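You operate a simulated robot arm through the tools that you are given. There is no shell and no other tool. Be economical: measure what you need, move in short steps, check, and stop when the job is done.

The job below is to be done with a simulated two-armed robot. You get a single attempt, and the scene is never put back.

## Task
Fetch the pink cloth from the top of the wooden bench and set it on the round teal pad. Take the small eye bolt that says "65" from the top of the wooden bench and leave it on the top of the orange bench. Shut the teal drawer. Any order will do.

The check looks at the end state, three seconds after you hand in, the way a careful person would. Anything else that was tipped, shoved, dropped, spilled or broken makes it a failure. Flat cloth is picked up by pressing the open fingertips on it (5 to 10 N) and closing them slowly along it; thin cloth reads only 2 to 8 mm in the jaws.

## Robot
Two 7-joint arms with two-finger parallel grippers on one trunk, on a base that drives. Base frame: it is fixed to the floor where the robot stands at the start and does not move with it; the origin is under the middle of the robot, x ahead of it, y to its left, z up. Readings come in mm, degrees, newtons and seconds.
The left shoulder is at the start at [70, 188, 1165], the right one opposite. Places, roughly: round teal pad [-2000, -2250, 500]; teal drawer [500, -2000, 700]; top of the orange bench [600, 3100, 800]. Payload 3.91 kg a hand.
The TCP of each hand is the grasp point between the finger pads, 30 mm short of the fingertips. In the tool frame z runs along the fingers and y along their closing line. Largest opening 110 mm; finger width 20, thickness 10; the body of the gripper, 48 by 112 mm, starts 55 mm behind the TCP.
Orientation is that of the tool frame in the base frame, as [roll, pitch, yaw] about the fixed x, y, z axes, in that order (R = Rz(yaw) Ry(pitch) Rx(roll)). With the fingers straight down and closing along the base's y, the tool's x points along the base's -x, its y along +y and its z along -z.

## Interface
- The arms move only by the tool nudge_tool. It takes "left_rows", "right_rows" or both (then of equal length, played together; a hand with none holds still); each is a list of rows, each a list of 7 numbers: the shift along the tool's x, y, z in m, then the turn, a rotation vector about the tool's x, y, z in degrees, then the closure, from 0 (fully open) to 1 (shut). In form: [[tx, ty, tz, wx, wy, wz, hand], ...]. A call has 1 to 20 rows; each row is the pose to reach, as a shift and turn from the pose commanded when the call began, along the tool's axes at that moment. A row lasts 0.2 s, in which the tool goes at most 50 mm and 8.6 degrees; a call with a longer step from one row to the next is refused whole, and so is a gripper value outside its range. A pose out of reach is approached as far as the arm can. The call stops where the force on the tool passes 40 N (or 10 N more than at its start, if that is more) or the arm is blocked; 0.2 s more then pass. The fingers move at their own pace (about 72 mm/s each) and stop on an object; they squeeze with about 28 N. The grip force told is the motor's: it shows also when the fingers shut on nothing. Time passes only in rows, and 0.2 s behind the last, so rows that repeat a pose let the fingers close. The reply holds the time, the measured pose of the TCP, the force on the tool along the base axes, the opening and the grip force, in the units named above and with some noise, with the torque about the TCP (base axes, N m) and any sound that the robot's microphone picked up.
- Cameras (640 x 400 px; columns grow to the right, rows downward): "scene" is now at [133.1, 17.3, 1388.8]; the picture's right is [0.19, -0.98, 0.00], its down [-0.61, -0.12, -0.79] and it looks along [0.77, 0.15, -0.62] (base axes); focal length 240 px, centre (320, 200). "left" rides on the left gripper at [72, -17, -103] in its tool frame; the picture's right is [0.23, 0.97, 0.00], its down [-0.76, 0.18, -0.62] and it looks along [-0.61, 0.14, 0.78] (tool axes); focal length 222 px, centre (320, 200). "right" rides on the right gripper at [72, 17, -103] in its tool frame; the picture's right is [-0.23, 0.97, 0.00], its down [-0.76, -0.18, -0.62] and it looks along [-0.61, -0.14, 0.78] (tool axes); focal length 222 px, centre (320, 200). There is no depth. A picture from a camera that has moved, and an enlarged one, comes with that camera's place and axes in the base frame and with its lens.
- get_image(camera): a new picture of that camera. The clock stands still meanwhile.
- move_column(by): slides the trunk up (or, below 0, down) by that many mm; the arms and the scene camera ride with it, the base frame stays. It gives what a move gives, with no picture.
- base_move(legs): drives the robot by 1 to 6 legs, each [ahead, turn to the left] in mm and degrees, along the robot's own axes; the way and the turn of a leg run together, so that a leg with both is an arc; at most 1500 mm and 180 degrees a leg. The arms and the cameras ride along, it lands a little off, and it stops where it bumps. It gives what a move gives.
- pan_tilt(pan, tilt): turns the head with the scene camera to pan (to the left, within 86 degrees either way) and tilt (down, from -29 to 69), counted from straight ahead of the robot. It gives what a move gives.
- close_up(camera, box): a new picture of the part [left, top, right, bottom] of that camera's present view, enlarged. The clock stands still meanwhile.
- finish_job(): hands the job in; it is judged then, once.

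Go step by step. Nothing tells you exact positions but the pictures and the camera data: compare them with the known pose of the tool, close in by small moves and look again before you grip or let go. The budget is 165 turns and 118 pictures, counting those below and the enlarged ones. Unless the task says otherwise, let go and move clear before handing in, and close with one line.

The tools are called after "Emit:" by a JSON object that holds its "method" and its "body". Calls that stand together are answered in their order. nudge_tool: Moves the arms, as the interface text tells. Its arguments: {"type":"object","properties":{"left_rows":{"type":"array","items":{"type":"array","items":{"type":"number"}}},"right_rows":{"type":"array","items":{"type":"array","items":{"type":"number"}}}},"required":[]} The other tools are called the same way: move_column (by) slides the trunk up or down; base_move (legs) drives the base; pan_tilt (pan, tilt) turns the head that bears the scene camera; get_image (camera) takes a picture; close_up (camera, box) takes an enlarged picture of a part of a camera's view; finish_job () hands the job in.

At the start:

```text
time_s: 0.0
left_position: [441.1, 455.3, 1133.9]
left_ee_rot: [180.0, 0.0, -180.0]
left_contact_force: [0.5, -0.5, -0.4]
left_torque: [0.02, -0.01, -0.03]
left_width: 109.9
left_grasp_force: 0.1
right_position: [456.8, 28.9, 1114.1]
right_ee_rot: [180.0, 0.0, 180.0]
right_contact_force: [1.0, 0.4, 0.6]
right_torque: [0.01, 0.01, 0.03]
right_width: 109.9
right_grasp_force: 0.1
trunk travel left (down, up): [-675.0, 265.0]
robot x, y, heading: [0.9, -0.0, 0.1]
head pan, tilt: [11.2, 38.3]
```

scene: 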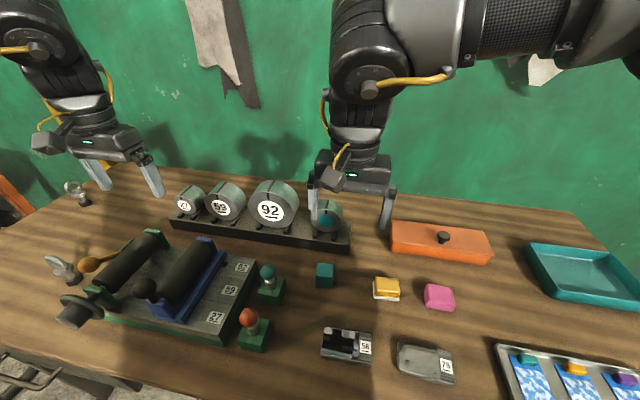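
right: 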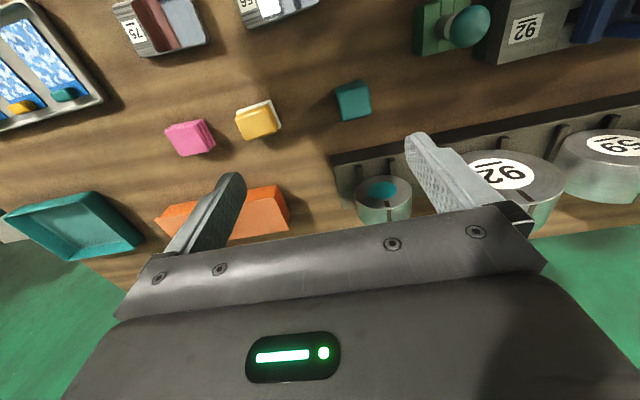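
left: 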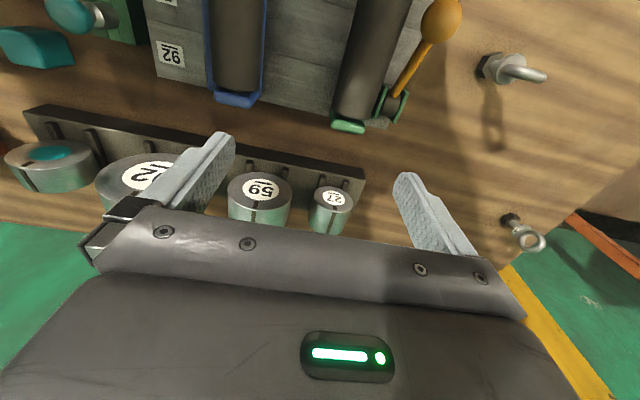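

I see the wooden bench with a pink block-like item (perhaps the folded cloth), and two eye bolts on the left. I'll enlarge these areas to identify them.

Emit:
{"method": "close_up", "body": {"camera": "scene", "box": [300, 200, 640, 400]}}

Emit:
{"method": "close_up", "body": {"camera": "scene", "box": [0, 160, 160, 340]}}

Emit:
{"method": "close_up", "body": {"camera": "left", "box": [400, 0, 640, 280]}}

```text
1.88 times, centred on (470, 300) of scene
camera zoom: at [133.1, 17.3, 1388.8], right [0.19, -0.98, 0.0], down [-0.61, -0.12, -0.79], along [0.77, 0.15, -0.62], focal length 452 px, centre (38, 12)
```

zoom: 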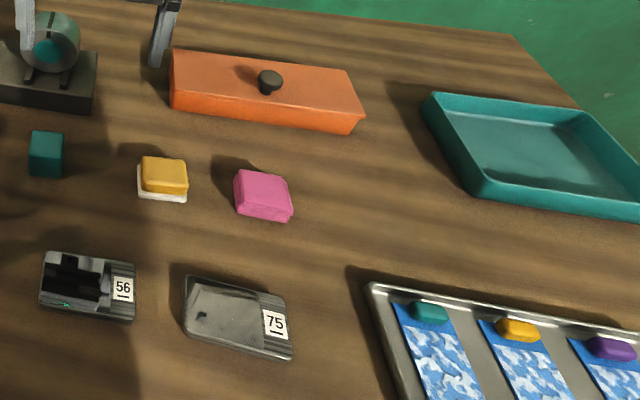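

```text
2.22 times, centred on (80, 250) of scene
camera zoom: at [133.1, 17.3, 1388.8], right [0.19, -0.98, 0.0], down [-0.61, -0.12, -0.79], along [0.77, 0.15, -0.62], focal length 534 px, centre (853, 89)
```

zoom: 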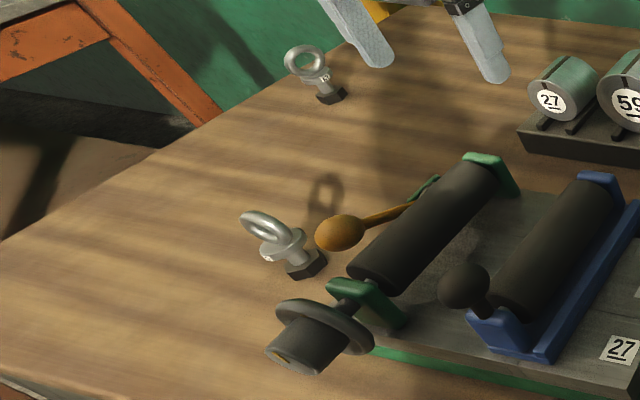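

```text
1.43 times, centred on (520, 140) of left
camera zoom: at [368.7, 437.1, 1236.3], right [-0.23, 0.97, 0.0], down [0.76, 0.18, 0.62], along [0.61, 0.14, -0.78], focal length 317 px, centre (34, 286)
```

zoom: 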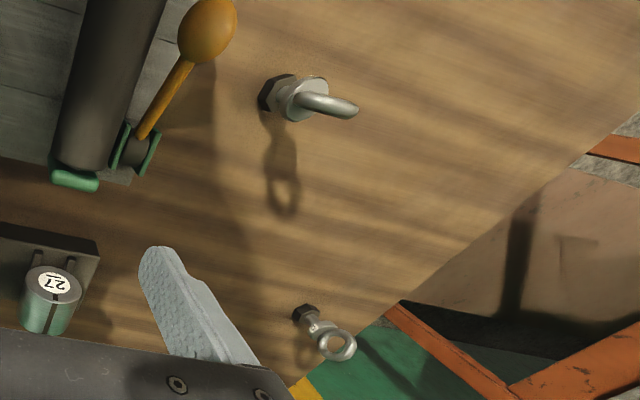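

The bolts stand on hex feet; I need their labels, and to see the rest of the bench for a pink cloth.

Emit:
{"method": "close_up", "body": {"camera": "scene", "box": [60, 170, 100, 210]}}

Emit:
{"method": "close_up", "body": {"camera": "scene", "box": [40, 245, 90, 295]}}

Emit:
{"method": "pan_tilt", "body": {"pan": -25, "tilt": 45}}

Emit:
{"method": "get_image", "body": {"camera": "scene"}}

```text
10.00 times, centred on (80, 190) of scene
camera zoom: at [133.1, 17.3, 1388.8], right [0.19, -0.98, 0.0], down [-0.61, -0.12, -0.79], along [0.77, 0.15, -0.62], focal length 2402 px, centre (2720, 300)
```

zoom: 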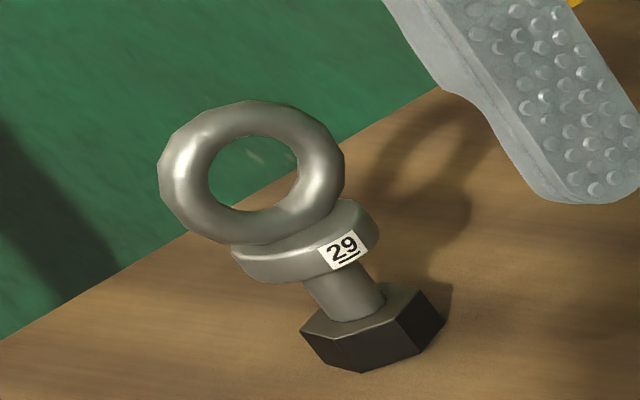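

```text
8.00 times, centred on (65, 270) of scene
camera zoom: at [133.1, 17.3, 1388.8], right [0.19, -0.98, 0.0], down [-0.61, -0.12, -0.79], along [0.77, 0.15, -0.62], focal length 1922 px, centre (2360, -360)
```

zoom: 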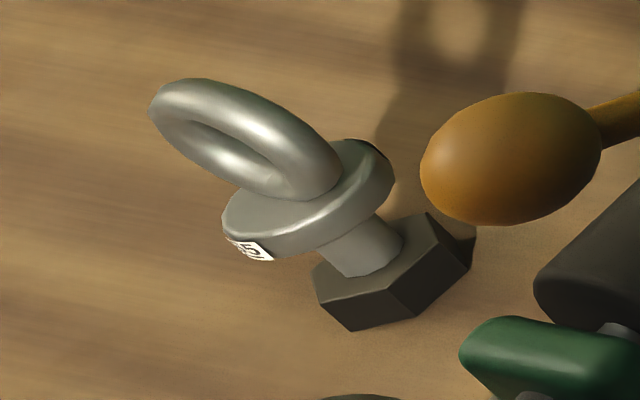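

```text
time_s: 1.0
left_position: [440.4, 453.2, 1133.4]
left_ee_rot: [-180.0, 0.0, -179.9]
left_contact_force: [0.4, 0.7, 0.0]
left_torque: [-0.01, 0.0, -0.02]
left_width: 109.9
left_grasp_force: 0.2
right_position: [456.0, 29.2, 1114.4]
right_ee_rot: [-179.9, 0.0, 180.0]
right_contact_force: [0.4, -0.2, 0.6]
right_torque: [0.0, 0.02, -0.01]
right_width: 109.9
right_grasp_force: 0.0
trunk travel left (down, up): [-675.0, 265.0]
robot x, y, heading: [3.5, 3.7, 0.1]
head pan, tilt: [-25.0, 45.0]
```

```text
109 pictures are left
camera scene: at [122.4, -33.8, 1378.9], right [-0.42, -0.91, 0.0], down [-0.64, 0.3, -0.71], along [0.64, -0.3, -0.71], focal length 240 px, centre (320, 200)
```

scene: 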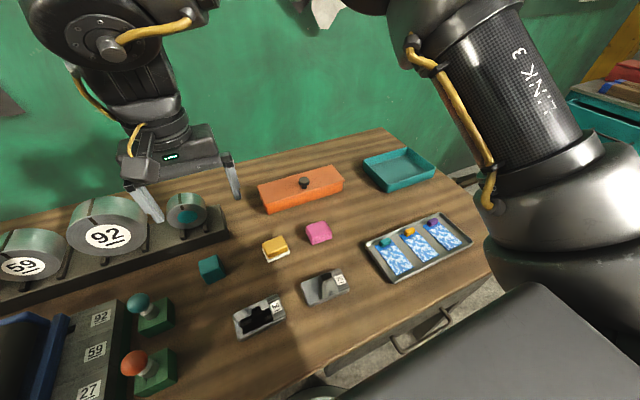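

The near bolt's tag is side-on. I'll zoom on the pink item and look for another cloth.

Emit:
{"method": "close_up", "body": {"camera": "scene", "box": [250, 210, 350, 275]}}

Emit:
{"method": "close_up", "body": {"camera": "scene", "box": [350, 130, 490, 290]}}

Emit:
{"method": "pan_tilt", "body": {"pan": 25, "tilt": 60}}

Emit:
{"method": "get_image", "body": {"camera": "scene"}}

```text
6.15 times, centred on (300, 242) of scene
camera zoom: at [122.4, -33.8, 1378.9], right [-0.42, -0.91, 0.0], down [-0.64, 0.3, -0.71], along [0.64, -0.3, -0.71], focal length 1478 px, centre (443, -62)
```

zoom: 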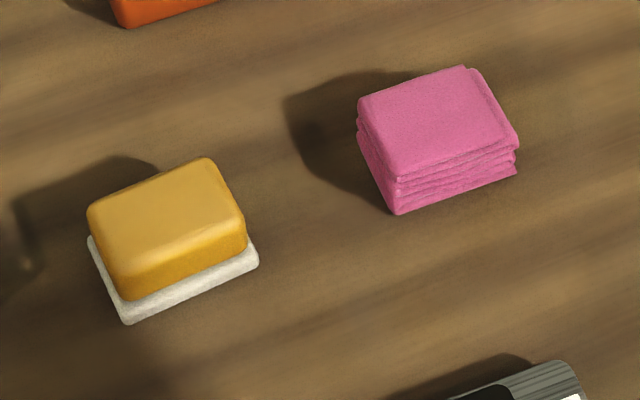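

```text
2.50 times, centred on (420, 210) of scene
camera zoom: at [122.4, -33.8, 1378.9], right [-0.42, -0.91, 0.0], down [-0.64, 0.3, -0.71], along [0.64, -0.3, -0.71], focal length 600 px, centre (70, 175)
```

zoom: 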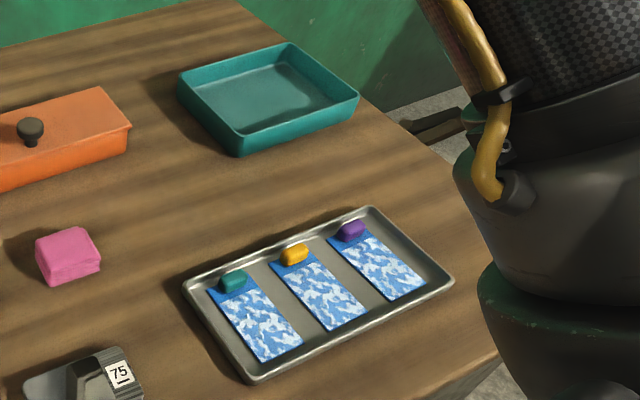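

```text
time_s: 2.2
left_position: [440.7, 455.0, 1132.3]
left_ee_rot: [-179.9, 0.0, -180.0]
left_contact_force: [0.1, 0.0, -0.4]
left_torque: [-0.02, 0.0, 0.0]
left_width: 109.9
left_grasp_force: 0.1
right_position: [456.4, 29.6, 1114.0]
right_ee_rot: [179.9, -0.1, 179.9]
right_contact_force: [0.1, 0.3, -0.4]
right_torque: [0.0, -0.02, -0.02]
right_width: 110.1
right_grasp_force: 0.0
trunk travel left (down, up): [-675.0, 265.0]
robot x, y, heading: [0.5, 1.7, 0.0]
head pan, tilt: [25.0, 60.0]
```

```text
106 pictures are left
camera scene: at [109.1, 28.6, 1359.4], right [0.42, -0.91, 0.0], down [-0.79, -0.37, -0.5], along [0.45, 0.21, -0.87], focal length 240 px, centre (320, 200)
```

scene: 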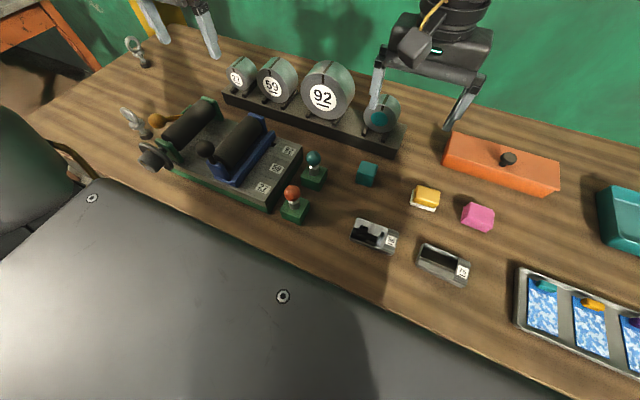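

The pink item is a folded stack of cloth at about [482, -200, 857], within the right hand's reach. I'll move the right hand above it and look.

Emit:
{"method": "nudge_tool", "body": {"right_rows": [[-0.005, -0.04, 0.0, 0, 0, 0, 0], [-0.01, -0.085, 0.0, 0, 0, 0, 0], [-0.015, -0.13, 0.01, 0, 0, 0, 0], [-0.02, -0.175, 0.03, 0, 0, 0, 0], [-0.024, -0.21, 0.06, 0, 0, 0, 0], [-0.026, -0.229, 0.1, 0, 0, 0, 0], [-0.026, -0.229, 0.114, 0, 0, 0, 0]]}}

Emit:
{"method": "get_image", "body": {"camera": "right"}}

Emit:
{"method": "close_up", "body": {"camera": "left", "box": [470, 30, 560, 90]}}

```text
time_s: 3.8
left_position: [441.1, 454.5, 1133.2]
left_ee_rot: [179.9, 0.0, -179.9]
left_contact_force: [-0.7, -0.1, 0.2]
left_torque: [0.02, -0.02, 0.0]
left_width: 110.0
left_grasp_force: 0.0
right_position: [457.5, -175.5, 1007.1]
right_ee_rot: [-179.9, 0.1, 179.8]
right_contact_force: [-0.8, 1.0, -0.1]
right_torque: [0.01, -0.02, 0.01]
right_width: 110.1
right_grasp_force: 0.0
right hand out of reach, approached as far as the arm can: row 5, 6, 7
trunk travel left (down, up): [-675.0, 265.0]
robot x, y, heading: [-1.3, -0.8, 0.1]
head pan, tilt: [25.0, 60.0]
```

```text
105 pictures are left
camera right: at [385.3, -157.9, 1109.2], right [0.23, 0.97, 0.0], down [0.76, -0.18, 0.62], along [0.61, -0.14, -0.78], focal length 222 px, centre (320, 200)
```

right: 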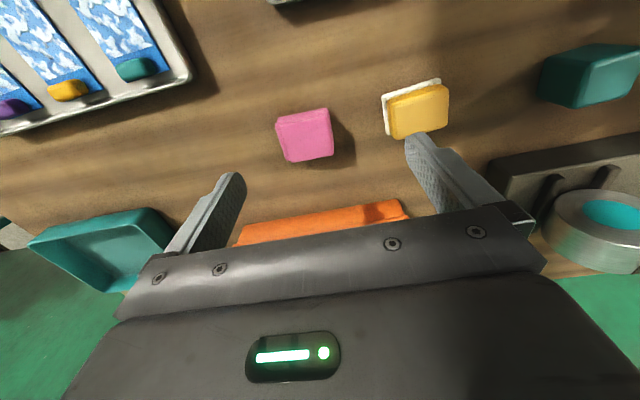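

```text
6.67 times, centred on (515, 60) of left
camera zoom: at [368.3, 437.3, 1236.4], right [-0.23, 0.97, 0.0], down [0.76, 0.18, 0.62], along [0.61, 0.14, -0.78], focal length 1481 px, centre (-980, 1133)
```

zoom: 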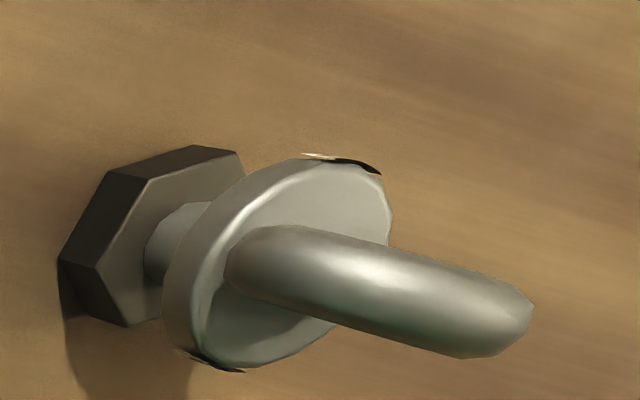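

The cloth sits at [481, -199], about 58 x 50 mm and aligned with the base axes. The reach may be better lower down, so I'll try going down toward it.

Emit:
{"method": "nudge_tool", "body": {"right_rows": [[0, 0, 0.03, 0, 0, 0, 0], [-0.005, -0.005, 0.05, 0, 0, 0, 0], [-0.015, -0.015, 0.06, 0, 0, 0, 0], [-0.024, -0.024, 0.07, 0, 0, 0, 0]]}}

Emit:
{"method": "get_image", "body": {"camera": "right"}}

```text
time_s: 4.8
left_position: [441.5, 453.7, 1132.9]
left_ee_rot: [180.0, 0.0, -180.0]
left_contact_force: [0.4, -0.1, -0.7]
left_torque: [-0.04, 0.01, 0.01]
left_width: 109.9
left_grasp_force: 0.1
right_position: [461.2, -172.8, 939.6]
right_ee_rot: [-179.9, 0.1, 179.8]
right_contact_force: [0.0, -0.4, -0.2]
right_torque: [-0.01, -0.03, -0.01]
right_width: 110.0
right_grasp_force: 0.0
right hand out of reach, approached as far as the arm can: row 2, 3, 4
trunk travel left (down, up): [-675.0, 265.0]
robot x, y, heading: [-0.5, 1.0, 0.0]
head pan, tilt: [25.0, 60.0]
```

```text
103 pictures are left
camera right: at [388.0, -155.4, 1043.6], right [0.23, 0.97, 0.0], down [0.76, -0.18, 0.62], along [0.61, -0.15, -0.78], focal length 222 px, centre (320, 200)
```

right: 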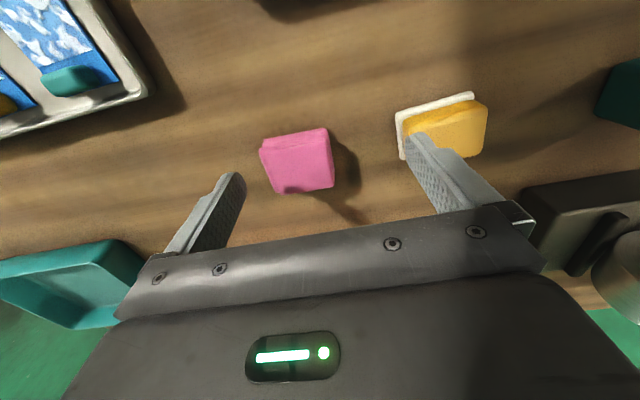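

The hand stops at about y -173, perhaps from a wrist limit. I'll test with a turn of the tool about its axis.

Emit:
{"method": "nudge_tool", "body": {"right_rows": [[0, 0, 0, 0, 0, 8, 0], [0, 0, 0, 0, 0, 16, 0], [-0.01, -0.013, 0, 0, 0, 20, 0], [-0.02, -0.026, 0, 0, 0, 20, 0]]}}

```text
time_s: 5.8
left_position: [440.7, 453.5, 1134.4]
left_ee_rot: [-180.0, 0.0, -180.0]
left_contact_force: [-1.3, 0.4, 0.4]
left_torque: [0.0, -0.02, -0.01]
left_width: 109.9
left_grasp_force: 0.0
right_position: [483.1, -199.2, 941.7]
right_ee_rot: [179.9, 0.0, 160.0]
right_contact_force: [-0.2, 0.0, 0.4]
right_torque: [0.04, -0.01, 0.01]
right_width: 110.1
right_grasp_force: 0.0
trunk travel left (down, up): [-675.0, 265.0]
robot x, y, heading: [-1.9, -0.3, 0.0]
head pan, tilt: [25.0, 60.0]
```

Turning helped, so it is a wrist limit. I'll turn on to yaw 90, so the fingers close along x on the 50 mm side.

Emit:
{"method": "nudge_tool", "body": {"right_rows": [[0, 0, 0, 0, 0, 8, 0], [0, 0, 0, 0, 0, 16, 0], [0, 0, 0, 0, 0, 24, 0], [0, 0, 0, 0, 0, 32, 0], [0, 0, 0, 0, 0, 40, 0], [0, 0, 0, 0, 0, 48, 0], [0, 0, 0, 0, 0, 56, 0], [0, 0, 0, 0, 0, 64, 0], [0, 0, 0, 0, 0, 70, 0]]}}

Emit:
{"method": "get_image", "body": {"camera": "right"}}

```text
time_s: 7.8
left_position: [441.8, 454.2, 1132.0]
left_ee_rot: [-180.0, 0.0, 180.0]
left_contact_force: [0.3, -0.3, -1.1]
left_torque: [0.0, -0.01, -0.01]
left_width: 110.3
left_grasp_force: 0.0
right_position: [482.2, -198.2, 941.5]
right_ee_rot: [180.0, 0.0, 89.9]
right_contact_force: [-0.3, 0.3, 0.1]
right_torque: [-0.01, -0.01, 0.03]
right_width: 109.9
right_grasp_force: 0.1
trunk travel left (down, up): [-675.0, 265.0]
robot x, y, heading: [2.0, -1.0, 0.0]
head pan, tilt: [25.0, 60.0]
```

```text
102 pictures are left
camera right: at [499.6, -126.6, 1044.9], right [0.97, -0.23, 0.0], down [-0.18, -0.76, 0.62], along [-0.14, -0.61, -0.78], focal length 222 px, centre (320, 200)
```

right: 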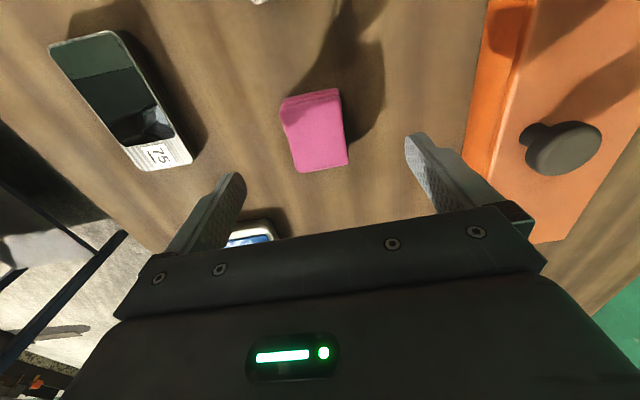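

The cloth is centred between the fingers. Next I'll descend to about z 878 and check.

Emit:
{"method": "nudge_tool", "body": {"right_rows": [[0, 0, 0.02, 0, 0, 0, 0], [0, 0, 0.04, 0, 0, 0, 0], [0, 0, 0.055, 0, 0, 0, 0], [0, 0, 0.063, 0, 0, 0, 0]]}}

Emit:
{"method": "get_image", "body": {"camera": "right"}}

```text
time_s: 8.8
left_position: [441.3, 454.7, 1134.5]
left_ee_rot: [180.0, 0.0, 180.0]
left_contact_force: [-0.6, -1.0, 0.1]
left_torque: [-0.01, -0.05, 0.03]
left_width: 110.0
left_grasp_force: 0.0
right_position: [481.3, -198.8, 880.3]
right_ee_rot: [179.9, 0.0, 89.9]
right_contact_force: [1.2, -0.4, 5.1]
right_torque: [0.0, 0.28, 0.05]
right_width: 109.8
right_grasp_force: 0.0
trunk travel left (down, up): [-675.0, 265.0]
robot x, y, heading: [-1.8, 0.8, 0.1]
head pan, tilt: [25.0, 60.0]
```

```text
101 pictures are left
camera right: at [499.3, -126.8, 983.3], right [0.97, -0.23, 0.0], down [-0.18, -0.76, 0.62], along [-0.14, -0.61, -0.78], focal length 222 px, centre (320, 200)
```

right: 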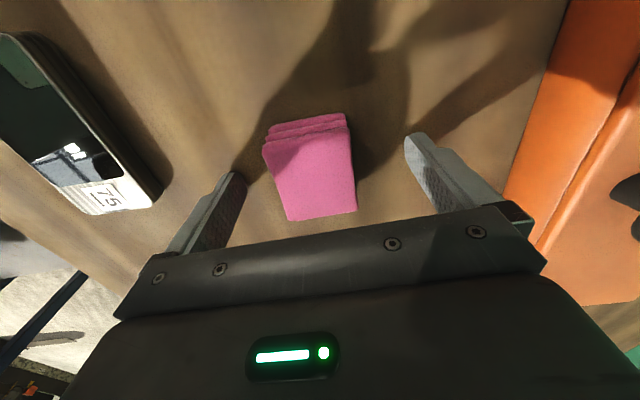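

The fingertips touch the bench, so its top is at about z 850, and the cloth is between the jaws. I'll rise 3 mm and close.

Emit:
{"method": "nudge_tool", "body": {"right_rows": [[0, 0, -0.003, 0, 0, 0, 0.2], [0, 0, -0.003, 0, 0, 0, 0.4], [0, 0, -0.003, 0, 0, 0, 0.6], [0, 0, -0.003, 0, 0, 0, 0.8], [0, 0, -0.003, 0, 0, 0, 1], [0, 0, -0.003, 0, 0, 0, 1], [0, 0, -0.003, 0, 0, 0, 1]]}}

Emit:
{"method": "get_image", "body": {"camera": "right"}}

```text
time_s: 10.4
left_position: [441.2, 454.5, 1132.5]
left_ee_rot: [-179.9, 0.0, 179.9]
left_contact_force: [0.1, 0.0, 0.3]
left_torque: [0.02, -0.03, -0.02]
left_width: 110.0
left_grasp_force: 0.0
right_position: [482.4, -199.1, 883.3]
right_ee_rot: [180.0, 0.1, 90.0]
right_contact_force: [0.0, 0.2, 0.7]
right_torque: [-0.07, 0.07, 0.0]
right_width: 45.8
right_grasp_force: 28.1
trunk travel left (down, up): [-675.0, 265.0]
robot x, y, heading: [1.1, -1.9, -0.0]
head pan, tilt: [25.0, 60.0]
```

```text
100 pictures are left
camera right: at [499.8, -126.4, 985.9], right [0.97, -0.23, 0.0], down [-0.18, -0.76, 0.62], along [-0.14, -0.61, -0.78], focal length 222 px, centre (320, 200)
```

right: 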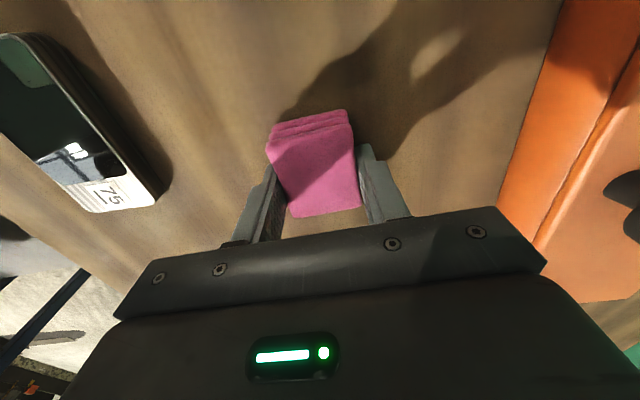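

The cloth is gripped at 45.8 mm. I'll lift it, then look left and right with the head before driving.

Emit:
{"method": "nudge_tool", "body": {"right_rows": [[0, 0, -0.02, 0, 0, 0, 1], [0, 0, -0.06, 0, 0, 0, 1], [0, 0, -0.1, 0, 0, 0, 1], [0, 0, -0.14, 0, 0, 0, 1], [0, 0, -0.18, 0, 0, 0, 1], [0.02, 0.03, -0.21, 0, 0, 0, 1], [0.03, 0.06, -0.23, 0, 0, 0, 1]]}}

Emit:
{"method": "pan_tilt", "body": {"pan": 80, "tilt": 25}}

Emit:
{"method": "get_image", "body": {"camera": "scene"}}

Emit:
{"method": "pan_tilt", "body": {"pan": -80, "tilt": 25}}

Emit:
{"method": "get_image", "body": {"camera": "scene"}}

```text
time_s: 12.0
left_position: [441.1, 455.4, 1131.9]
left_ee_rot: [-180.0, 0.0, 180.0]
left_contact_force: [-0.4, -0.3, -0.4]
left_torque: [-0.02, -0.02, 0.01]
left_width: 110.0
left_grasp_force: 0.1
right_position: [540.9, -165.7, 1108.3]
right_ee_rot: [-179.9, 0.1, 90.1]
right_contact_force: [-0.5, -0.1, -0.4]
right_torque: [0.02, 0.0, -0.03]
right_width: 45.0
right_grasp_force: 28.2
trunk travel left (down, up): [-675.0, 265.0]
robot x, y, heading: [1.7, 0.2, -0.2]
head pan, tilt: [25.0, 60.0]
```

```text
time_s: 13.2
left_position: [441.6, 454.1, 1132.4]
left_ee_rot: [179.9, 0.0, 179.9]
left_contact_force: [0.6, 0.4, -0.3]
left_torque: [-0.03, 0.04, 0.0]
left_width: 110.0
left_grasp_force: 0.1
right_position: [540.8, -166.8, 1108.1]
right_ee_rot: [-179.9, 0.0, 89.9]
right_contact_force: [-0.2, 0.0, -0.5]
right_torque: [0.05, 0.0, 0.01]
right_width: 45.4
right_grasp_force: 28.5
trunk travel left (down, up): [-675.0, 265.0]
robot x, y, heading: [1.3, -0.3, 0.3]
head pan, tilt: [80.0, 25.0]
```

```text
99 pictures are left
camera scene: at [64.7, 90.9, 1409.5], right [0.98, -0.17, 0.0], down [-0.07, -0.42, -0.91], along [0.16, 0.89, -0.42], focal length 240 px, centre (320, 200)
```

scene: 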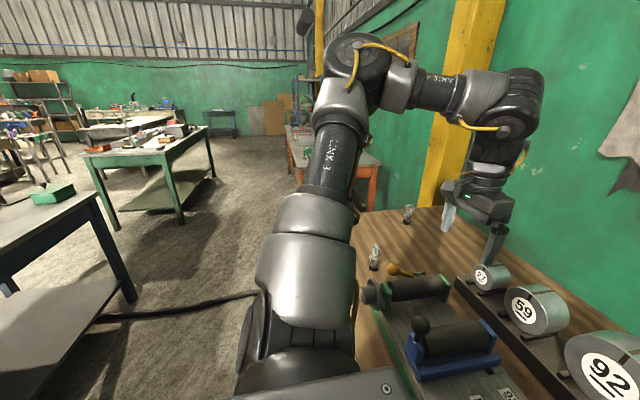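

```text
time_s: 15.7
left_position: [441.1, 454.0, 1133.3]
left_ee_rot: [180.0, -0.1, -179.9]
left_contact_force: [0.0, -0.4, 0.3]
left_torque: [0.0, -0.01, 0.01]
left_width: 109.8
left_grasp_force: 0.1
right_position: [541.4, -166.9, 1108.7]
right_ee_rot: [180.0, 0.0, 90.0]
right_contact_force: [-0.1, -0.6, -0.2]
right_torque: [-0.01, 0.04, 0.02]
right_width: 45.2
right_grasp_force: 28.1
trunk travel left (down, up): [-675.0, 265.0]
robot x, y, heading: [-5.8, -2.0, 0.2]
head pan, tilt: [-80.0, 25.0]
```

```text
98 pictures are left
camera scene: at [64.7, -90.4, 1409.5], right [-0.98, -0.17, 0.0], down [-0.07, 0.42, -0.91], along [0.16, -0.89, -0.42], focal length 240 px, centre (320, 200)
```

scene: 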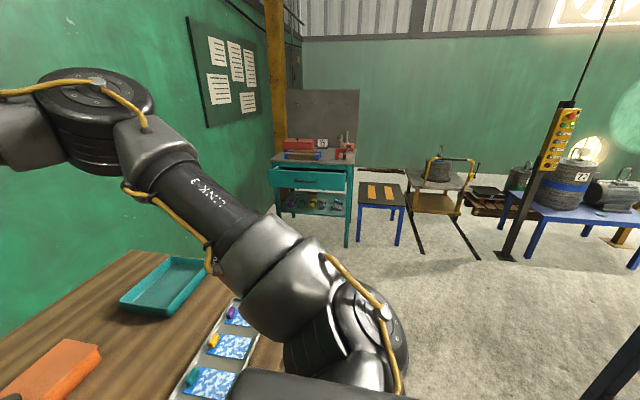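

The cloth is lifted safely. I'll drive to stand further left along the bench by backing out, going 500 mm left and coming back in.

Emit:
{"method": "base_move", "body": {"legs": [[-350, 0], [0, 90], [490, 0], [0, -90]]}}

Emit:
{"method": "pan_tilt", "body": {"pan": 15, "tilt": 35}}

Emit:
{"method": "get_image", "body": {"camera": "scene"}}

```text
time_s: 28.2
left_position: [86.1, 938.9, 1131.7]
left_ee_rot: [-179.9, 0.0, 179.9]
left_contact_force: [0.2, -0.2, 0.1]
left_torque: [0.01, 0.0, 0.0]
left_width: 109.9
left_grasp_force: 0.0
right_position: [185.8, 318.2, 1108.6]
right_ee_rot: [-180.0, -0.1, 89.8]
right_contact_force: [0.3, 0.5, -1.2]
right_torque: [-0.02, 0.04, 0.01]
right_width: 45.2
right_grasp_force: 28.0
trunk travel left (down, up): [-675.0, 265.0]
robot x, y, heading: [-357.4, 488.7, 0.3]
head pan, tilt: [-80.0, 25.0]
```

```text
time_s: 29.9
left_position: [86.8, 940.4, 1132.8]
left_ee_rot: [-179.9, 0.1, 179.8]
left_contact_force: [-0.2, 0.3, -0.1]
left_torque: [0.0, 0.04, -0.01]
left_width: 109.9
left_grasp_force: 0.0
right_position: [185.3, 319.2, 1107.4]
right_ee_rot: [-180.0, 0.0, 89.9]
right_contact_force: [-0.2, -1.1, -0.4]
right_torque: [0.0, 0.01, 0.0]
right_width: 45.4
right_grasp_force: 28.7
trunk travel left (down, up): [-675.0, 265.0]
robot x, y, heading: [-358.9, 483.6, 0.1]
head pan, tilt: [15.0, 35.0]
```

```text
97 pictures are left
camera scene: at [-222.0, 509.2, 1393.7], right [0.26, -0.97, 0.0], down [-0.55, -0.15, -0.82], along [0.79, 0.21, -0.57], focal length 240 px, centre (320, 200)
```

scene: 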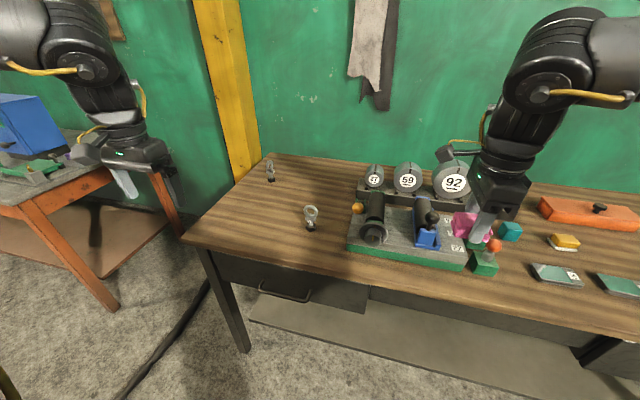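

I now see both bolts from another angle; I'll read their tags.

Emit:
{"method": "close_up", "body": {"camera": "scene", "box": [288, 197, 336, 237]}}

Emit:
{"method": "close_up", "body": {"camera": "scene", "box": [0, 80, 240, 400]}}

```text
10.00 times, centred on (312, 217) of scene
camera zoom: at [-222.0, 509.2, 1393.7], right [0.26, -0.97, 0.0], down [-0.55, -0.15, -0.82], along [0.79, 0.21, -0.57], focal length 2402 px, centre (400, 30)
```

zoom: 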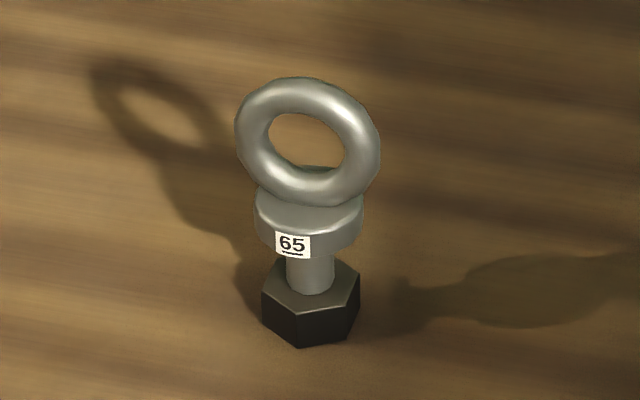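

```text
1.25 times, centred on (120, 240) of scene
camera zoom: at [-222.0, 509.2, 1393.7], right [0.26, -0.97, 0.0], down [-0.55, -0.15, -0.82], along [0.79, 0.21, -0.57], focal length 300 px, centre (570, 150)
```

zoom: 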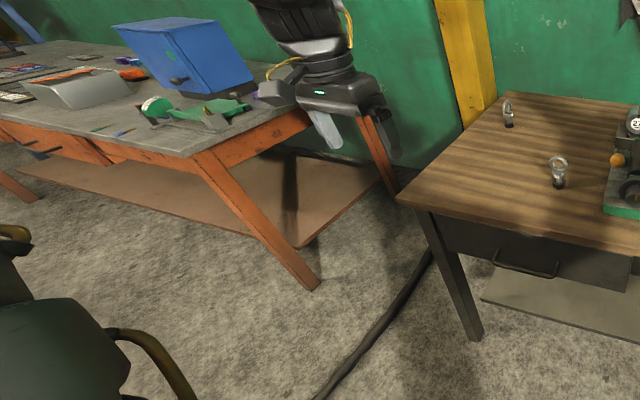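

The near bolt is "65": base about [355, 694], ring top about z 953, ring facing along x. I'll drive forward and bring the left hand, turned to close along x, above it.

Emit:
{"method": "base_move", "body": {"legs": [[345, 0]]}}

Emit:
{"method": "nudge_tool", "body": {"left_rows": [[0, 0, 0, 0, 0, -8, 0], [0, 0, 0, 0, 0, -16, 0], [0, 0, 0, 0, 0, -24, 0], [0, 0, 0, 0, 0, -32, 0], [0, 0, 0, 0, 0, -40, 0], [0, 0, 0, 0, 0, -48, 0], [0, 0, 0, 0, 0, -56, 0], [0, 0, 0, 0, 0, -64, 0], [0, 0, 0, 0, 0, -72, 0], [0, 0, 0, 0, 0, -80, 0], [0, 0, 0, 0, 0, -86, 0], [0, 0, 0, 0, 0, -90, 0]]}}

```text
time_s: 32.2
left_position: [434.0, 938.8, 1133.7]
left_ee_rot: [180.0, 0.0, 180.0]
left_contact_force: [0.5, -0.4, 0.6]
left_torque: [-0.02, -0.02, 0.01]
left_width: 110.0
left_grasp_force: 0.1
right_position: [533.8, 317.5, 1109.8]
right_ee_rot: [180.0, 0.0, 89.9]
right_contact_force: [-0.9, 0.1, -0.9]
right_torque: [0.02, -0.01, -0.04]
right_width: 45.3
right_grasp_force: 28.3
trunk travel left (down, up): [-675.0, 265.0]
robot x, y, heading: [-10.1, 485.0, 0.0]
head pan, tilt: [15.0, 35.0]
```

```text
time_s: 34.8
left_position: [470.5, 1098.6, 1167.2]
left_ee_rot: [179.9, -0.5, -93.7]
left_contact_force: [0.0, -0.5, -0.5]
left_torque: [-0.03, 0.0, -0.01]
left_width: 110.1
left_grasp_force: 0.0
left hand out of reach, approached as far as the arm can: row 6, 7, 8, 9, 10, 11, 12
right_position: [533.3, 324.5, 1108.5]
right_ee_rot: [180.0, 0.2, 90.0]
right_contact_force: [0.1, 0.4, -0.3]
right_torque: [-0.03, 0.01, -0.01]
right_width: 45.4
right_grasp_force: 28.3
trunk travel left (down, up): [-675.0, 265.0]
robot x, y, heading: [-7.1, 487.7, -0.2]
head pan, tilt: [15.0, 35.0]
```

The hand drifted outward, so I'll bring it back over the bolt at a safe height.

Emit:
{"method": "nudge_tool", "body": {"left_rows": [[0.045, 0.012, 0, 0, 0, 0, 0], [0.09, 0.025, 0.01, 0, 0, 0, 0], [0.135, 0.037, 0.02, 0, 0, 0, 0], [0.18, 0.05, 0.03, 0, 0, 0, 0], [0.225, 0.062, 0.04, 0, 0, 0, 0], [0.27, 0.075, 0.05, 0, 0, 0, 0], [0.315, 0.087, 0.06, 0, 0, 0, 0], [0.36, 0.1, 0.07, 0, 0, 0, 0], [0.395, 0.11, 0.08, 0, 0, 0, 0]]}}

Emit:
{"method": "get_image", "body": {"camera": "left"}}

```text
time_s: 36.8
left_position: [413.8, 1072.0, 1238.2]
left_ee_rot: [179.9, -0.2, -94.1]
left_contact_force: [0.0, -0.6, 0.0]
left_torque: [0.01, 0.0, 0.04]
left_width: 110.0
left_grasp_force: 0.0
left hand out of reach, approached as far as the arm can: row 1, 2, 3, 4, 5, 6, 7, 8, 9
right_position: [535.7, 317.7, 1107.1]
right_ee_rot: [-179.9, 0.1, 89.9]
right_contact_force: [0.9, 0.4, -1.2]
right_torque: [0.0, 0.0, 0.01]
right_width: 45.0
right_grasp_force: 27.9
trunk travel left (down, up): [-675.0, 265.0]
robot x, y, heading: [-12.0, 485.5, -0.2]
head pan, tilt: [15.0, 35.0]
```

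```text
94 pictures are left
camera left: at [425.3, 998.4, 1341.4], right [-0.99, -0.16, 0.0], down [-0.12, 0.77, 0.62], along [-0.1, 0.61, -0.78], focal length 222 px, centre (320, 200)
```

left: 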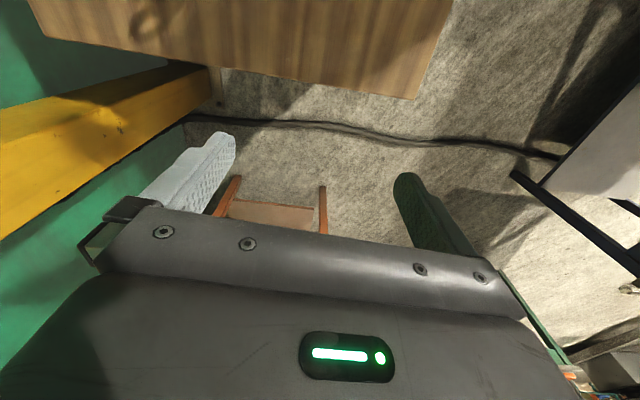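

The wrist limit drags the hand away. I'll turn back toward yaw 180 first.

Emit:
{"method": "nudge_tool", "body": {"left_rows": [[0, 0, 0, 0, 0, 8, 0], [0, 0, 0, 0, 0, 16, 0], [0, 0, 0, 0, 0, 24, 0], [0, 0, 0, 0, 0, 32, 0], [0, 0, 0, 0, 0, 40, 0], [0, 0, 0, 0, 0, 48, 0], [0, 0, 0, 0, 0, 56, 0], [0, 0, 0, 0, 0, 64, 0], [0, 0, 0, 0, 0, 72, 0], [0, 0, 0, 0, 0, 80, 0], [0, 0, 0, 0, 0, 86, 0], [0, 0, 0, 0, 0, 86, 0]]}}

```text
time_s: 39.4
left_position: [412.3, 1053.7, 1240.1]
left_ee_rot: [-179.8, -0.1, 179.8]
left_contact_force: [-0.2, 0.1, 0.0]
left_torque: [0.01, -0.01, 0.02]
left_width: 109.8
left_grasp_force: 0.1
right_position: [534.1, 317.2, 1108.9]
right_ee_rot: [-179.9, -0.1, 89.8]
right_contact_force: [-0.1, -0.1, -0.4]
right_torque: [0.0, 0.03, 0.0]
right_width: 45.3
right_grasp_force: 27.6
trunk travel left (down, up): [-675.0, 265.0]
robot x, y, heading: [-7.2, 487.7, 0.0]
head pan, tilt: [15.0, 35.0]
```

Back at yaw 180. Now I'll move over the bolt at z 1100.

Emit:
{"method": "nudge_tool", "body": {"left_rows": [[0.006, -0.04, 0.015, 0, 0, 0, 0], [0.012, -0.08, 0.03, 0, 0, 0, 0], [0.018, -0.12, 0.045, 0, 0, 0, 0], [0.024, -0.16, 0.06, 0, 0, 0, 0], [0.03, -0.2, 0.075, 0, 0, 0, 0], [0.036, -0.24, 0.09, 0, 0, 0, 0], [0.042, -0.28, 0.105, 0, 0, 0, 0], [0.048, -0.32, 0.12, 0, 0, 0, 0], [0.055, -0.36, 0.14, 0, 0, 0, 0]]}}

Emit:
{"method": "get_image", "body": {"camera": "left"}}

```text
time_s: 41.4
left_position: [399.0, 763.1, 1125.3]
left_ee_rot: [-179.9, -0.2, -179.9]
left_contact_force: [0.9, -0.4, -0.1]
left_torque: [0.03, 0.0, 0.01]
left_width: 110.0
left_grasp_force: 0.0
left hand out of reach, approached as far as the arm can: row 7, 8, 9
right_position: [535.1, 317.5, 1106.2]
right_ee_rot: [-179.9, 0.0, 90.0]
right_contact_force: [0.7, 0.3, -0.1]
right_torque: [0.01, 0.0, 0.03]
right_width: 45.3
right_grasp_force: 28.7
trunk travel left (down, up): [-675.0, 265.0]
robot x, y, heading: [-5.8, 482.9, -0.1]
head pan, tilt: [15.0, 35.0]
```

```text
93 pictures are left
camera left: at [326.3, 746.0, 1228.7], right [-0.23, 0.97, 0.0], down [0.76, 0.18, 0.62], along [0.6, 0.14, -0.78], focal length 222 px, centre (320, 200)
```

left: 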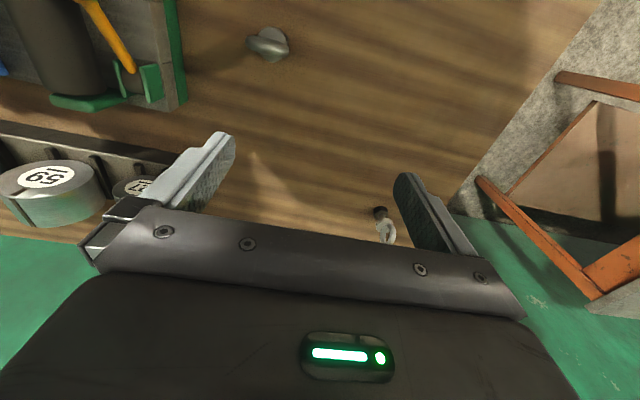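

The left arm has the same-sense limit as the right, so I'll turn it to yaw 90 the way the right went while closing in over the bolt.

Emit:
{"method": "nudge_tool", "body": {"left_rows": [[0, 0, 0, 0, 0, 8, 0], [0, 0, 0, 0, 0, 16, 0], [0.01, -0.015, 0, 0, 0, 24, 0], [0.02, -0.03, 0, 0, 0, 32, 0], [0.03, -0.05, 0, 0, 0, 40, 0], [0.04, -0.069, 0, 0, 0, 48, 0], [0.042, -0.069, 0, 0, 0, 56, 0], [0.042, -0.069, 0, 0, 0, 64, 0], [0.042, -0.069, 0, 0, 0, 72, 0], [0.042, -0.069, 0, 0, 0, 80, 0], [0.042, -0.069, 0, 0, 0, 86, 0], [0.042, -0.069, 0, 0, 0, 90, 0]]}}

Emit:
{"method": "get_image", "body": {"camera": "left"}}

```text
time_s: 44.0
left_position: [348.6, 696.8, 1124.6]
left_ee_rot: [-179.9, 0.1, 90.0]
left_contact_force: [-0.2, 0.2, 0.6]
left_torque: [-0.03, 0.01, 0.01]
left_width: 110.0
left_grasp_force: 0.0
right_position: [532.7, 317.7, 1108.5]
right_ee_rot: [179.9, 0.0, 89.9]
right_contact_force: [0.2, -0.3, -0.2]
right_torque: [0.01, -0.04, -0.03]
right_width: 45.4
right_grasp_force: 28.2
trunk travel left (down, up): [-675.0, 265.0]
robot x, y, heading: [-8.0, 485.3, 0.1]
head pan, tilt: [15.0, 35.0]
```

```text
92 pictures are left
camera left: at [332.9, 770.0, 1227.0], right [0.97, 0.23, 0.0], down [0.18, -0.76, 0.62], along [0.14, -0.61, -0.78], focal length 222 px, centre (320, 200)
```

left: 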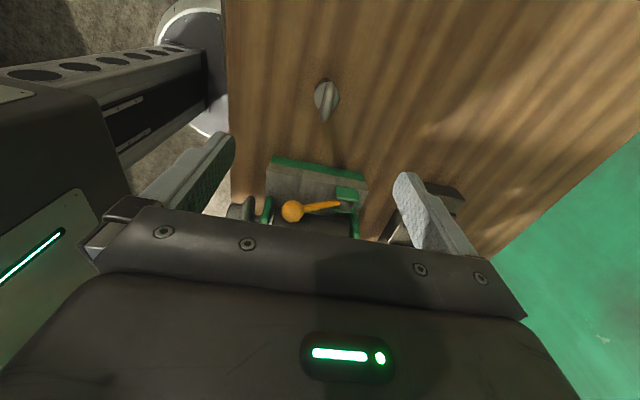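

The bolt lies between the fingers, at about x 358. I'll shift slightly and descend part way, then look.

Emit:
{"method": "nudge_tool", "body": {"left_rows": [[0, 0.009, 0.02, 0, 0, 0, 0], [-0.001, 0.009, 0.06, 0, 0, 0, 0], [-0.002, 0.009, 0.1, 0, 0, 0, 0], [-0.002, 0.009, 0.125, 0, 0, 0, 0]]}}

Emit:
{"method": "get_image", "body": {"camera": "left"}}

Emit:
{"method": "get_image", "body": {"camera": "scene"}}

```text
time_s: 45.0
left_position: [356.9, 694.4, 998.6]
left_ee_rot: [-179.9, 0.1, 90.1]
left_contact_force: [1.0, 0.7, 0.4]
left_torque: [-0.01, 0.0, 0.0]
left_width: 110.2
left_grasp_force: 0.1
right_position: [533.9, 318.3, 1107.8]
right_ee_rot: [-179.9, 0.0, 89.9]
right_contact_force: [0.3, 0.5, -1.1]
right_torque: [-0.02, -0.02, 0.01]
right_width: 45.4
right_grasp_force: 27.9
trunk travel left (down, up): [-675.0, 265.0]
robot x, y, heading: [-8.5, 487.1, 0.1]
head pan, tilt: [15.0, 35.0]
```

```text
91 pictures are left
camera left: at [340.6, 766.1, 1101.7], right [0.97, 0.23, 0.0], down [0.18, -0.76, 0.62], along [0.14, -0.61, -0.78], focal length 222 px, centre (320, 200)
```

left: 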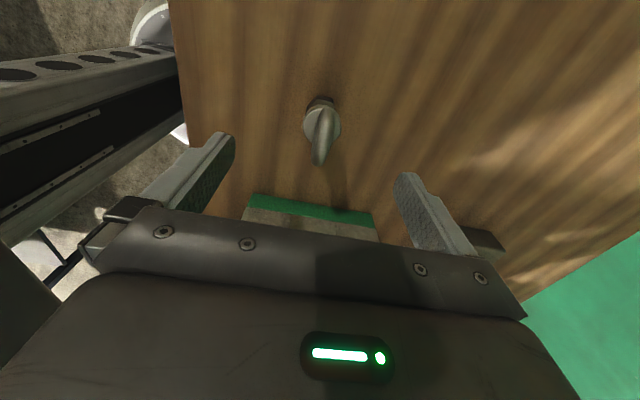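

```text
90 pictures are left
camera scene: at [127.3, 508.8, 1393.6], right [0.26, -0.97, 0.0], down [-0.56, -0.15, -0.82], along [0.79, 0.21, -0.57], focal length 240 px, centre (320, 200)
```

scene: 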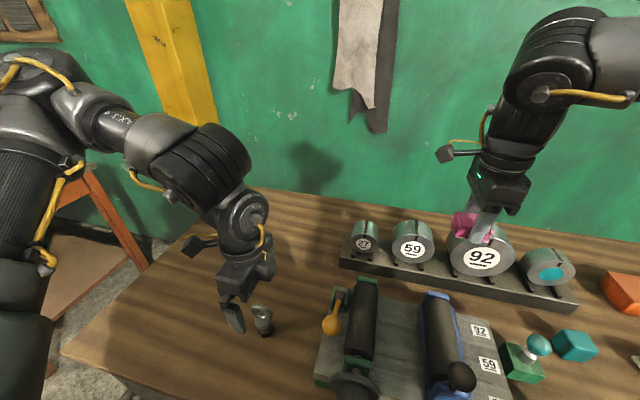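

The ring is centred to within about 4 mm. I'll correct that and descend to TCP z 940.

Emit:
{"method": "nudge_tool", "body": {"left_rows": [[0, 0.003, 0.02, 0, 0, 0, 0], [0, 0.003, 0.04, 0, 0, 0, 0], [0, 0.003, 0.055, 0, 0, 0, 0]]}}

Emit:
{"method": "get_image", "body": {"camera": "left"}}

Emit:
{"method": "close_up", "body": {"camera": "scene", "box": [200, 260, 300, 350]}}

```text
time_s: 45.8
left_position: [359.5, 704.6, 945.0]
left_ee_rot: [-180.0, 0.2, 90.2]
left_contact_force: [0.8, 0.6, -0.6]
left_torque: [0.0, 0.02, 0.02]
left_width: 109.9
left_grasp_force: 0.0
left hand out of reach, approached as far as the arm can: row 2, 3
right_position: [532.7, 318.4, 1108.7]
right_ee_rot: [180.0, 0.0, 89.9]
right_contact_force: [-0.3, -0.5, -1.2]
right_torque: [0.01, 0.01, -0.01]
right_width: 45.6
right_grasp_force: 28.6
trunk travel left (down, up): [-675.0, 265.0]
robot x, y, heading: [-8.2, 483.0, -0.0]
head pan, tilt: [15.0, 35.0]
```

```text
89 pictures are left
camera left: at [343.2, 776.7, 1048.8], right [0.97, 0.23, 0.0], down [0.18, -0.76, 0.63], along [0.14, -0.61, -0.78], focal length 222 px, centre (320, 200)
```

left: 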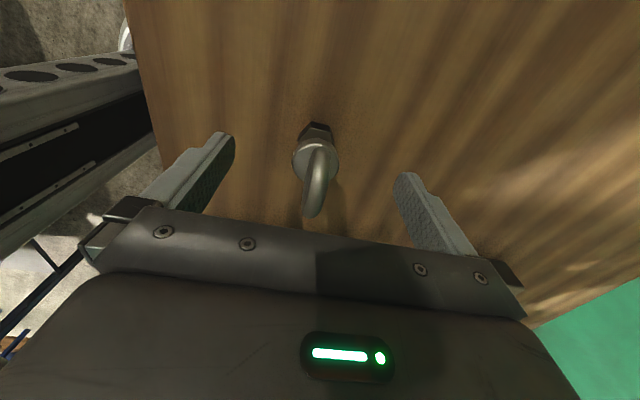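

```text
4.44 times, centred on (250, 305) of scene
camera zoom: at [125.8, 508.4, 1393.8], right [0.26, -0.97, 0.0], down [-0.55, -0.15, -0.82], along [0.79, 0.21, -0.57], focal length 1068 px, centre (631, -267)
```

zoom: 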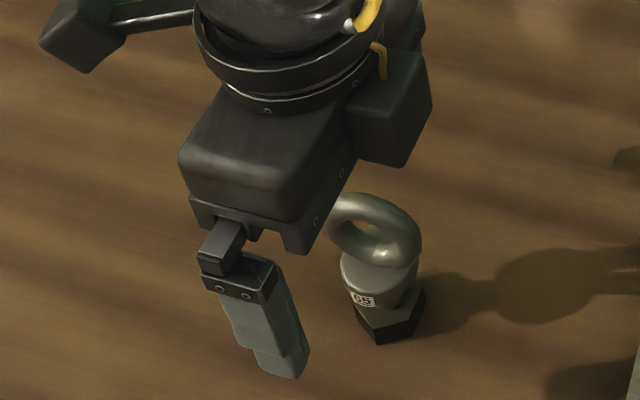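

The hand was pushed 10 mm in y because the arm is folded too close. I'll raise it, back the base 90 mm and extend the arm instead.

Emit:
{"method": "nudge_tool", "body": {"left_rows": [[0, 0, -0.03, 0, 0, 0, 0], [0, 0, -0.07, 0, 0, 0, 0], [0, 0, -0.08, 0, 0, 0, 0]]}}

Emit:
{"method": "base_move", "body": {"legs": [[-90, 0]]}}

Emit:
{"method": "nudge_tool", "body": {"left_rows": [[0, 0.03, 0, 0, 0, 0, 0], [0, 0.06, 0, 0, 0, 0, 0], [-0.005, 0.09, 0, 0, 0, 0, 0]]}}

```text
time_s: 46.6
left_position: [363.5, 703.6, 1026.6]
left_ee_rot: [-179.8, 0.1, 90.0]
left_contact_force: [-0.2, 0.6, 0.2]
left_torque: [-0.04, 0.0, 0.0]
left_width: 110.0
left_grasp_force: 0.0
right_position: [535.3, 317.2, 1107.6]
right_ee_rot: [-179.9, 0.0, 89.8]
right_contact_force: [-0.9, 0.0, -1.0]
right_torque: [0.02, 0.03, 0.0]
right_width: 45.4
right_grasp_force: 27.2
trunk travel left (down, up): [-675.0, 265.0]
robot x, y, heading: [-9.5, 484.5, -0.2]
head pan, tilt: [15.0, 35.0]
```

```text
time_s: 47.7
left_position: [276.2, 703.7, 1027.0]
left_ee_rot: [-179.9, 0.0, 90.0]
left_contact_force: [0.2, -0.7, -0.6]
left_torque: [0.0, 0.01, 0.03]
left_width: 110.1
left_grasp_force: 0.0
right_position: [446.3, 317.5, 1108.9]
right_ee_rot: [-180.0, 0.0, 89.8]
right_contact_force: [-1.0, 0.3, -0.8]
right_torque: [0.0, -0.02, 0.01]
right_width: 45.1
right_grasp_force: 28.1
trunk travel left (down, up): [-675.0, 265.0]
robot x, y, heading: [-96.7, 485.3, -0.3]
head pan, tilt: [15.0, 35.0]
```

```text
time_s: 48.5
left_position: [365.5, 701.0, 1025.8]
left_ee_rot: [-179.8, 0.5, 90.1]
left_contact_force: [1.1, 0.3, 0.5]
left_torque: [-0.02, -0.01, 0.03]
left_width: 110.3
left_grasp_force: 0.1
left hand out of reach, approached as far as the arm can: row 3
right_position: [447.4, 317.9, 1109.1]
right_ee_rot: [-180.0, 0.0, 89.7]
right_contact_force: [0.7, 0.8, 0.4]
right_torque: [0.01, -0.01, -0.02]
right_width: 45.3
right_grasp_force: 28.0
trunk travel left (down, up): [-675.0, 265.0]
robot x, y, heading: [-97.7, 485.0, -0.5]
head pan, tilt: [15.0, 35.0]
```

Still at a limit. I'll test with the yaw turned back 20° at this height.

Emit:
{"method": "nudge_tool", "body": {"left_rows": [[0, 0, 0, 0, 0, -8, 0], [0, 0, 0, 0, 0, -16, 0], [-0.006, -0.006, 0.0, 0, 0, -20, 0], [-0.006, -0.006, 0.04, 0, 0, -20, 0]]}}

```text
time_s: 49.5
left_position: [359.5, 701.6, 988.7]
left_ee_rot: [-179.8, 0.3, 110.2]
left_contact_force: [-0.1, 0.0, -0.2]
left_torque: [0.0, -0.01, -0.01]
left_width: 110.1
left_grasp_force: 0.2
left hand out of reach, approached as far as the arm can: row 4
right_position: [446.8, 318.4, 1108.9]
right_ee_rot: [-179.9, 0.0, 89.8]
right_contact_force: [1.3, 0.0, 0.0]
right_torque: [0.03, 0.02, 0.01]
right_width: 45.2
right_grasp_force: 28.5
trunk travel left (down, up): [-675.0, 265.0]
robot x, y, heading: [-96.4, 485.4, 0.0]
head pan, tilt: [15.0, 35.0]
```

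The limit is against -y at about 215 mm from the axis. I'll raise the hand and turn the base 14° right, so the bolt lies further to the left hand's side.

Emit:
{"method": "nudge_tool", "body": {"left_rows": [[0, 0, -0.04, 0, 0, 0, 0], [0, 0, -0.08, 0, 0, 0, 0], [0, 0, -0.1, 0, 0, 0, 0]]}}

Emit:
{"method": "base_move", "body": {"legs": [[0, -14]]}}

```text
time_s: 50.3
left_position: [354.7, 704.6, 1088.9]
left_ee_rot: [-179.9, 0.3, 110.0]
left_contact_force: [-0.4, 0.1, 0.4]
left_torque: [-0.01, -0.02, 0.0]
left_width: 110.0
left_grasp_force: 0.1
left hand out of reach, approached as far as the arm can: row 3
right_position: [446.4, 317.2, 1107.9]
right_ee_rot: [-180.0, 0.0, 89.9]
right_contact_force: [-0.5, -0.2, -1.0]
right_torque: [0.01, 0.0, 0.01]
right_width: 45.7
right_grasp_force: 28.2
trunk travel left (down, up): [-675.0, 265.0]
robot x, y, heading: [-95.6, 484.0, -0.3]
head pan, tilt: [15.0, 35.0]
```

```text
time_s: 51.5
left_position: [395.7, 589.9, 1087.2]
left_ee_rot: [-179.9, 0.3, 96.0]
left_contact_force: [0.6, 0.4, 0.4]
left_torque: [0.0, -0.01, 0.03]
left_width: 110.0
left_grasp_force: 0.0
right_position: [390.5, 191.2, 1109.1]
right_ee_rot: [-179.9, -0.1, 75.8]
right_contact_force: [0.6, 1.0, -0.6]
right_torque: [-0.01, 0.02, 0.02]
right_width: 45.2
right_grasp_force: 28.0
trunk travel left (down, up): [-675.0, 265.0]
robot x, y, heading: [-95.3, 485.1, -14.1]
head pan, tilt: [15.0, 35.0]
```

Now I'll move back above the bolt, with yaw 90 again.

Emit:
{"method": "nudge_tool", "body": {"left_rows": [[0.035, -0.008, 0, 0, 0, 2, 0], [0.075, -0.018, 0, 0, 0, 4, 0], [0.108, -0.026, 0.01, 0, 0, 6, 0], [0.108, -0.026, 0.05, 0, 0, 6, 0], [0.108, -0.026, 0.087, 0, 0, 6, 0]]}}

Emit:
{"method": "get_image", "body": {"camera": "left"}}

```text
time_s: 52.7
left_position: [360.9, 692.1, 1001.5]
left_ee_rot: [-179.9, 0.4, 90.1]
left_contact_force: [-0.1, 0.7, -1.2]
left_torque: [-0.01, 0.02, -0.01]
left_width: 109.9
left_grasp_force: 0.1
right_position: [391.2, 190.7, 1108.5]
right_ee_rot: [-179.9, 0.0, 75.7]
right_contact_force: [-0.8, 0.5, -0.5]
right_torque: [0.02, 0.06, 0.0]
right_width: 45.2
right_grasp_force: 28.2
trunk travel left (down, up): [-675.0, 265.0]
robot x, y, heading: [-94.0, 490.1, -14.2]
head pan, tilt: [15.0, 35.0]
```

```text
87 pictures are left
camera left: at [344.1, 765.1, 1104.8], right [0.97, 0.23, 0.0], down [0.18, -0.76, 0.63], along [0.14, -0.61, -0.78], focal length 222 px, centre (320, 200)
```

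left: 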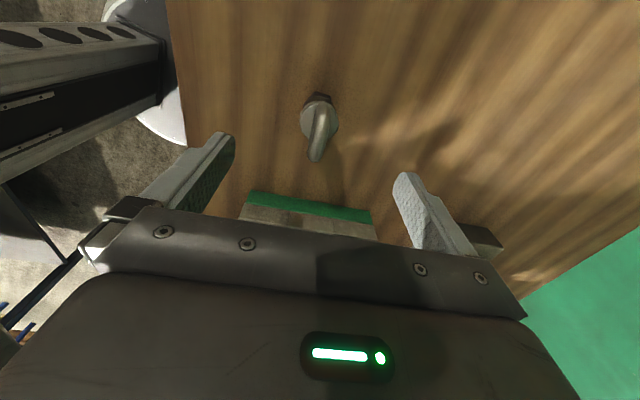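

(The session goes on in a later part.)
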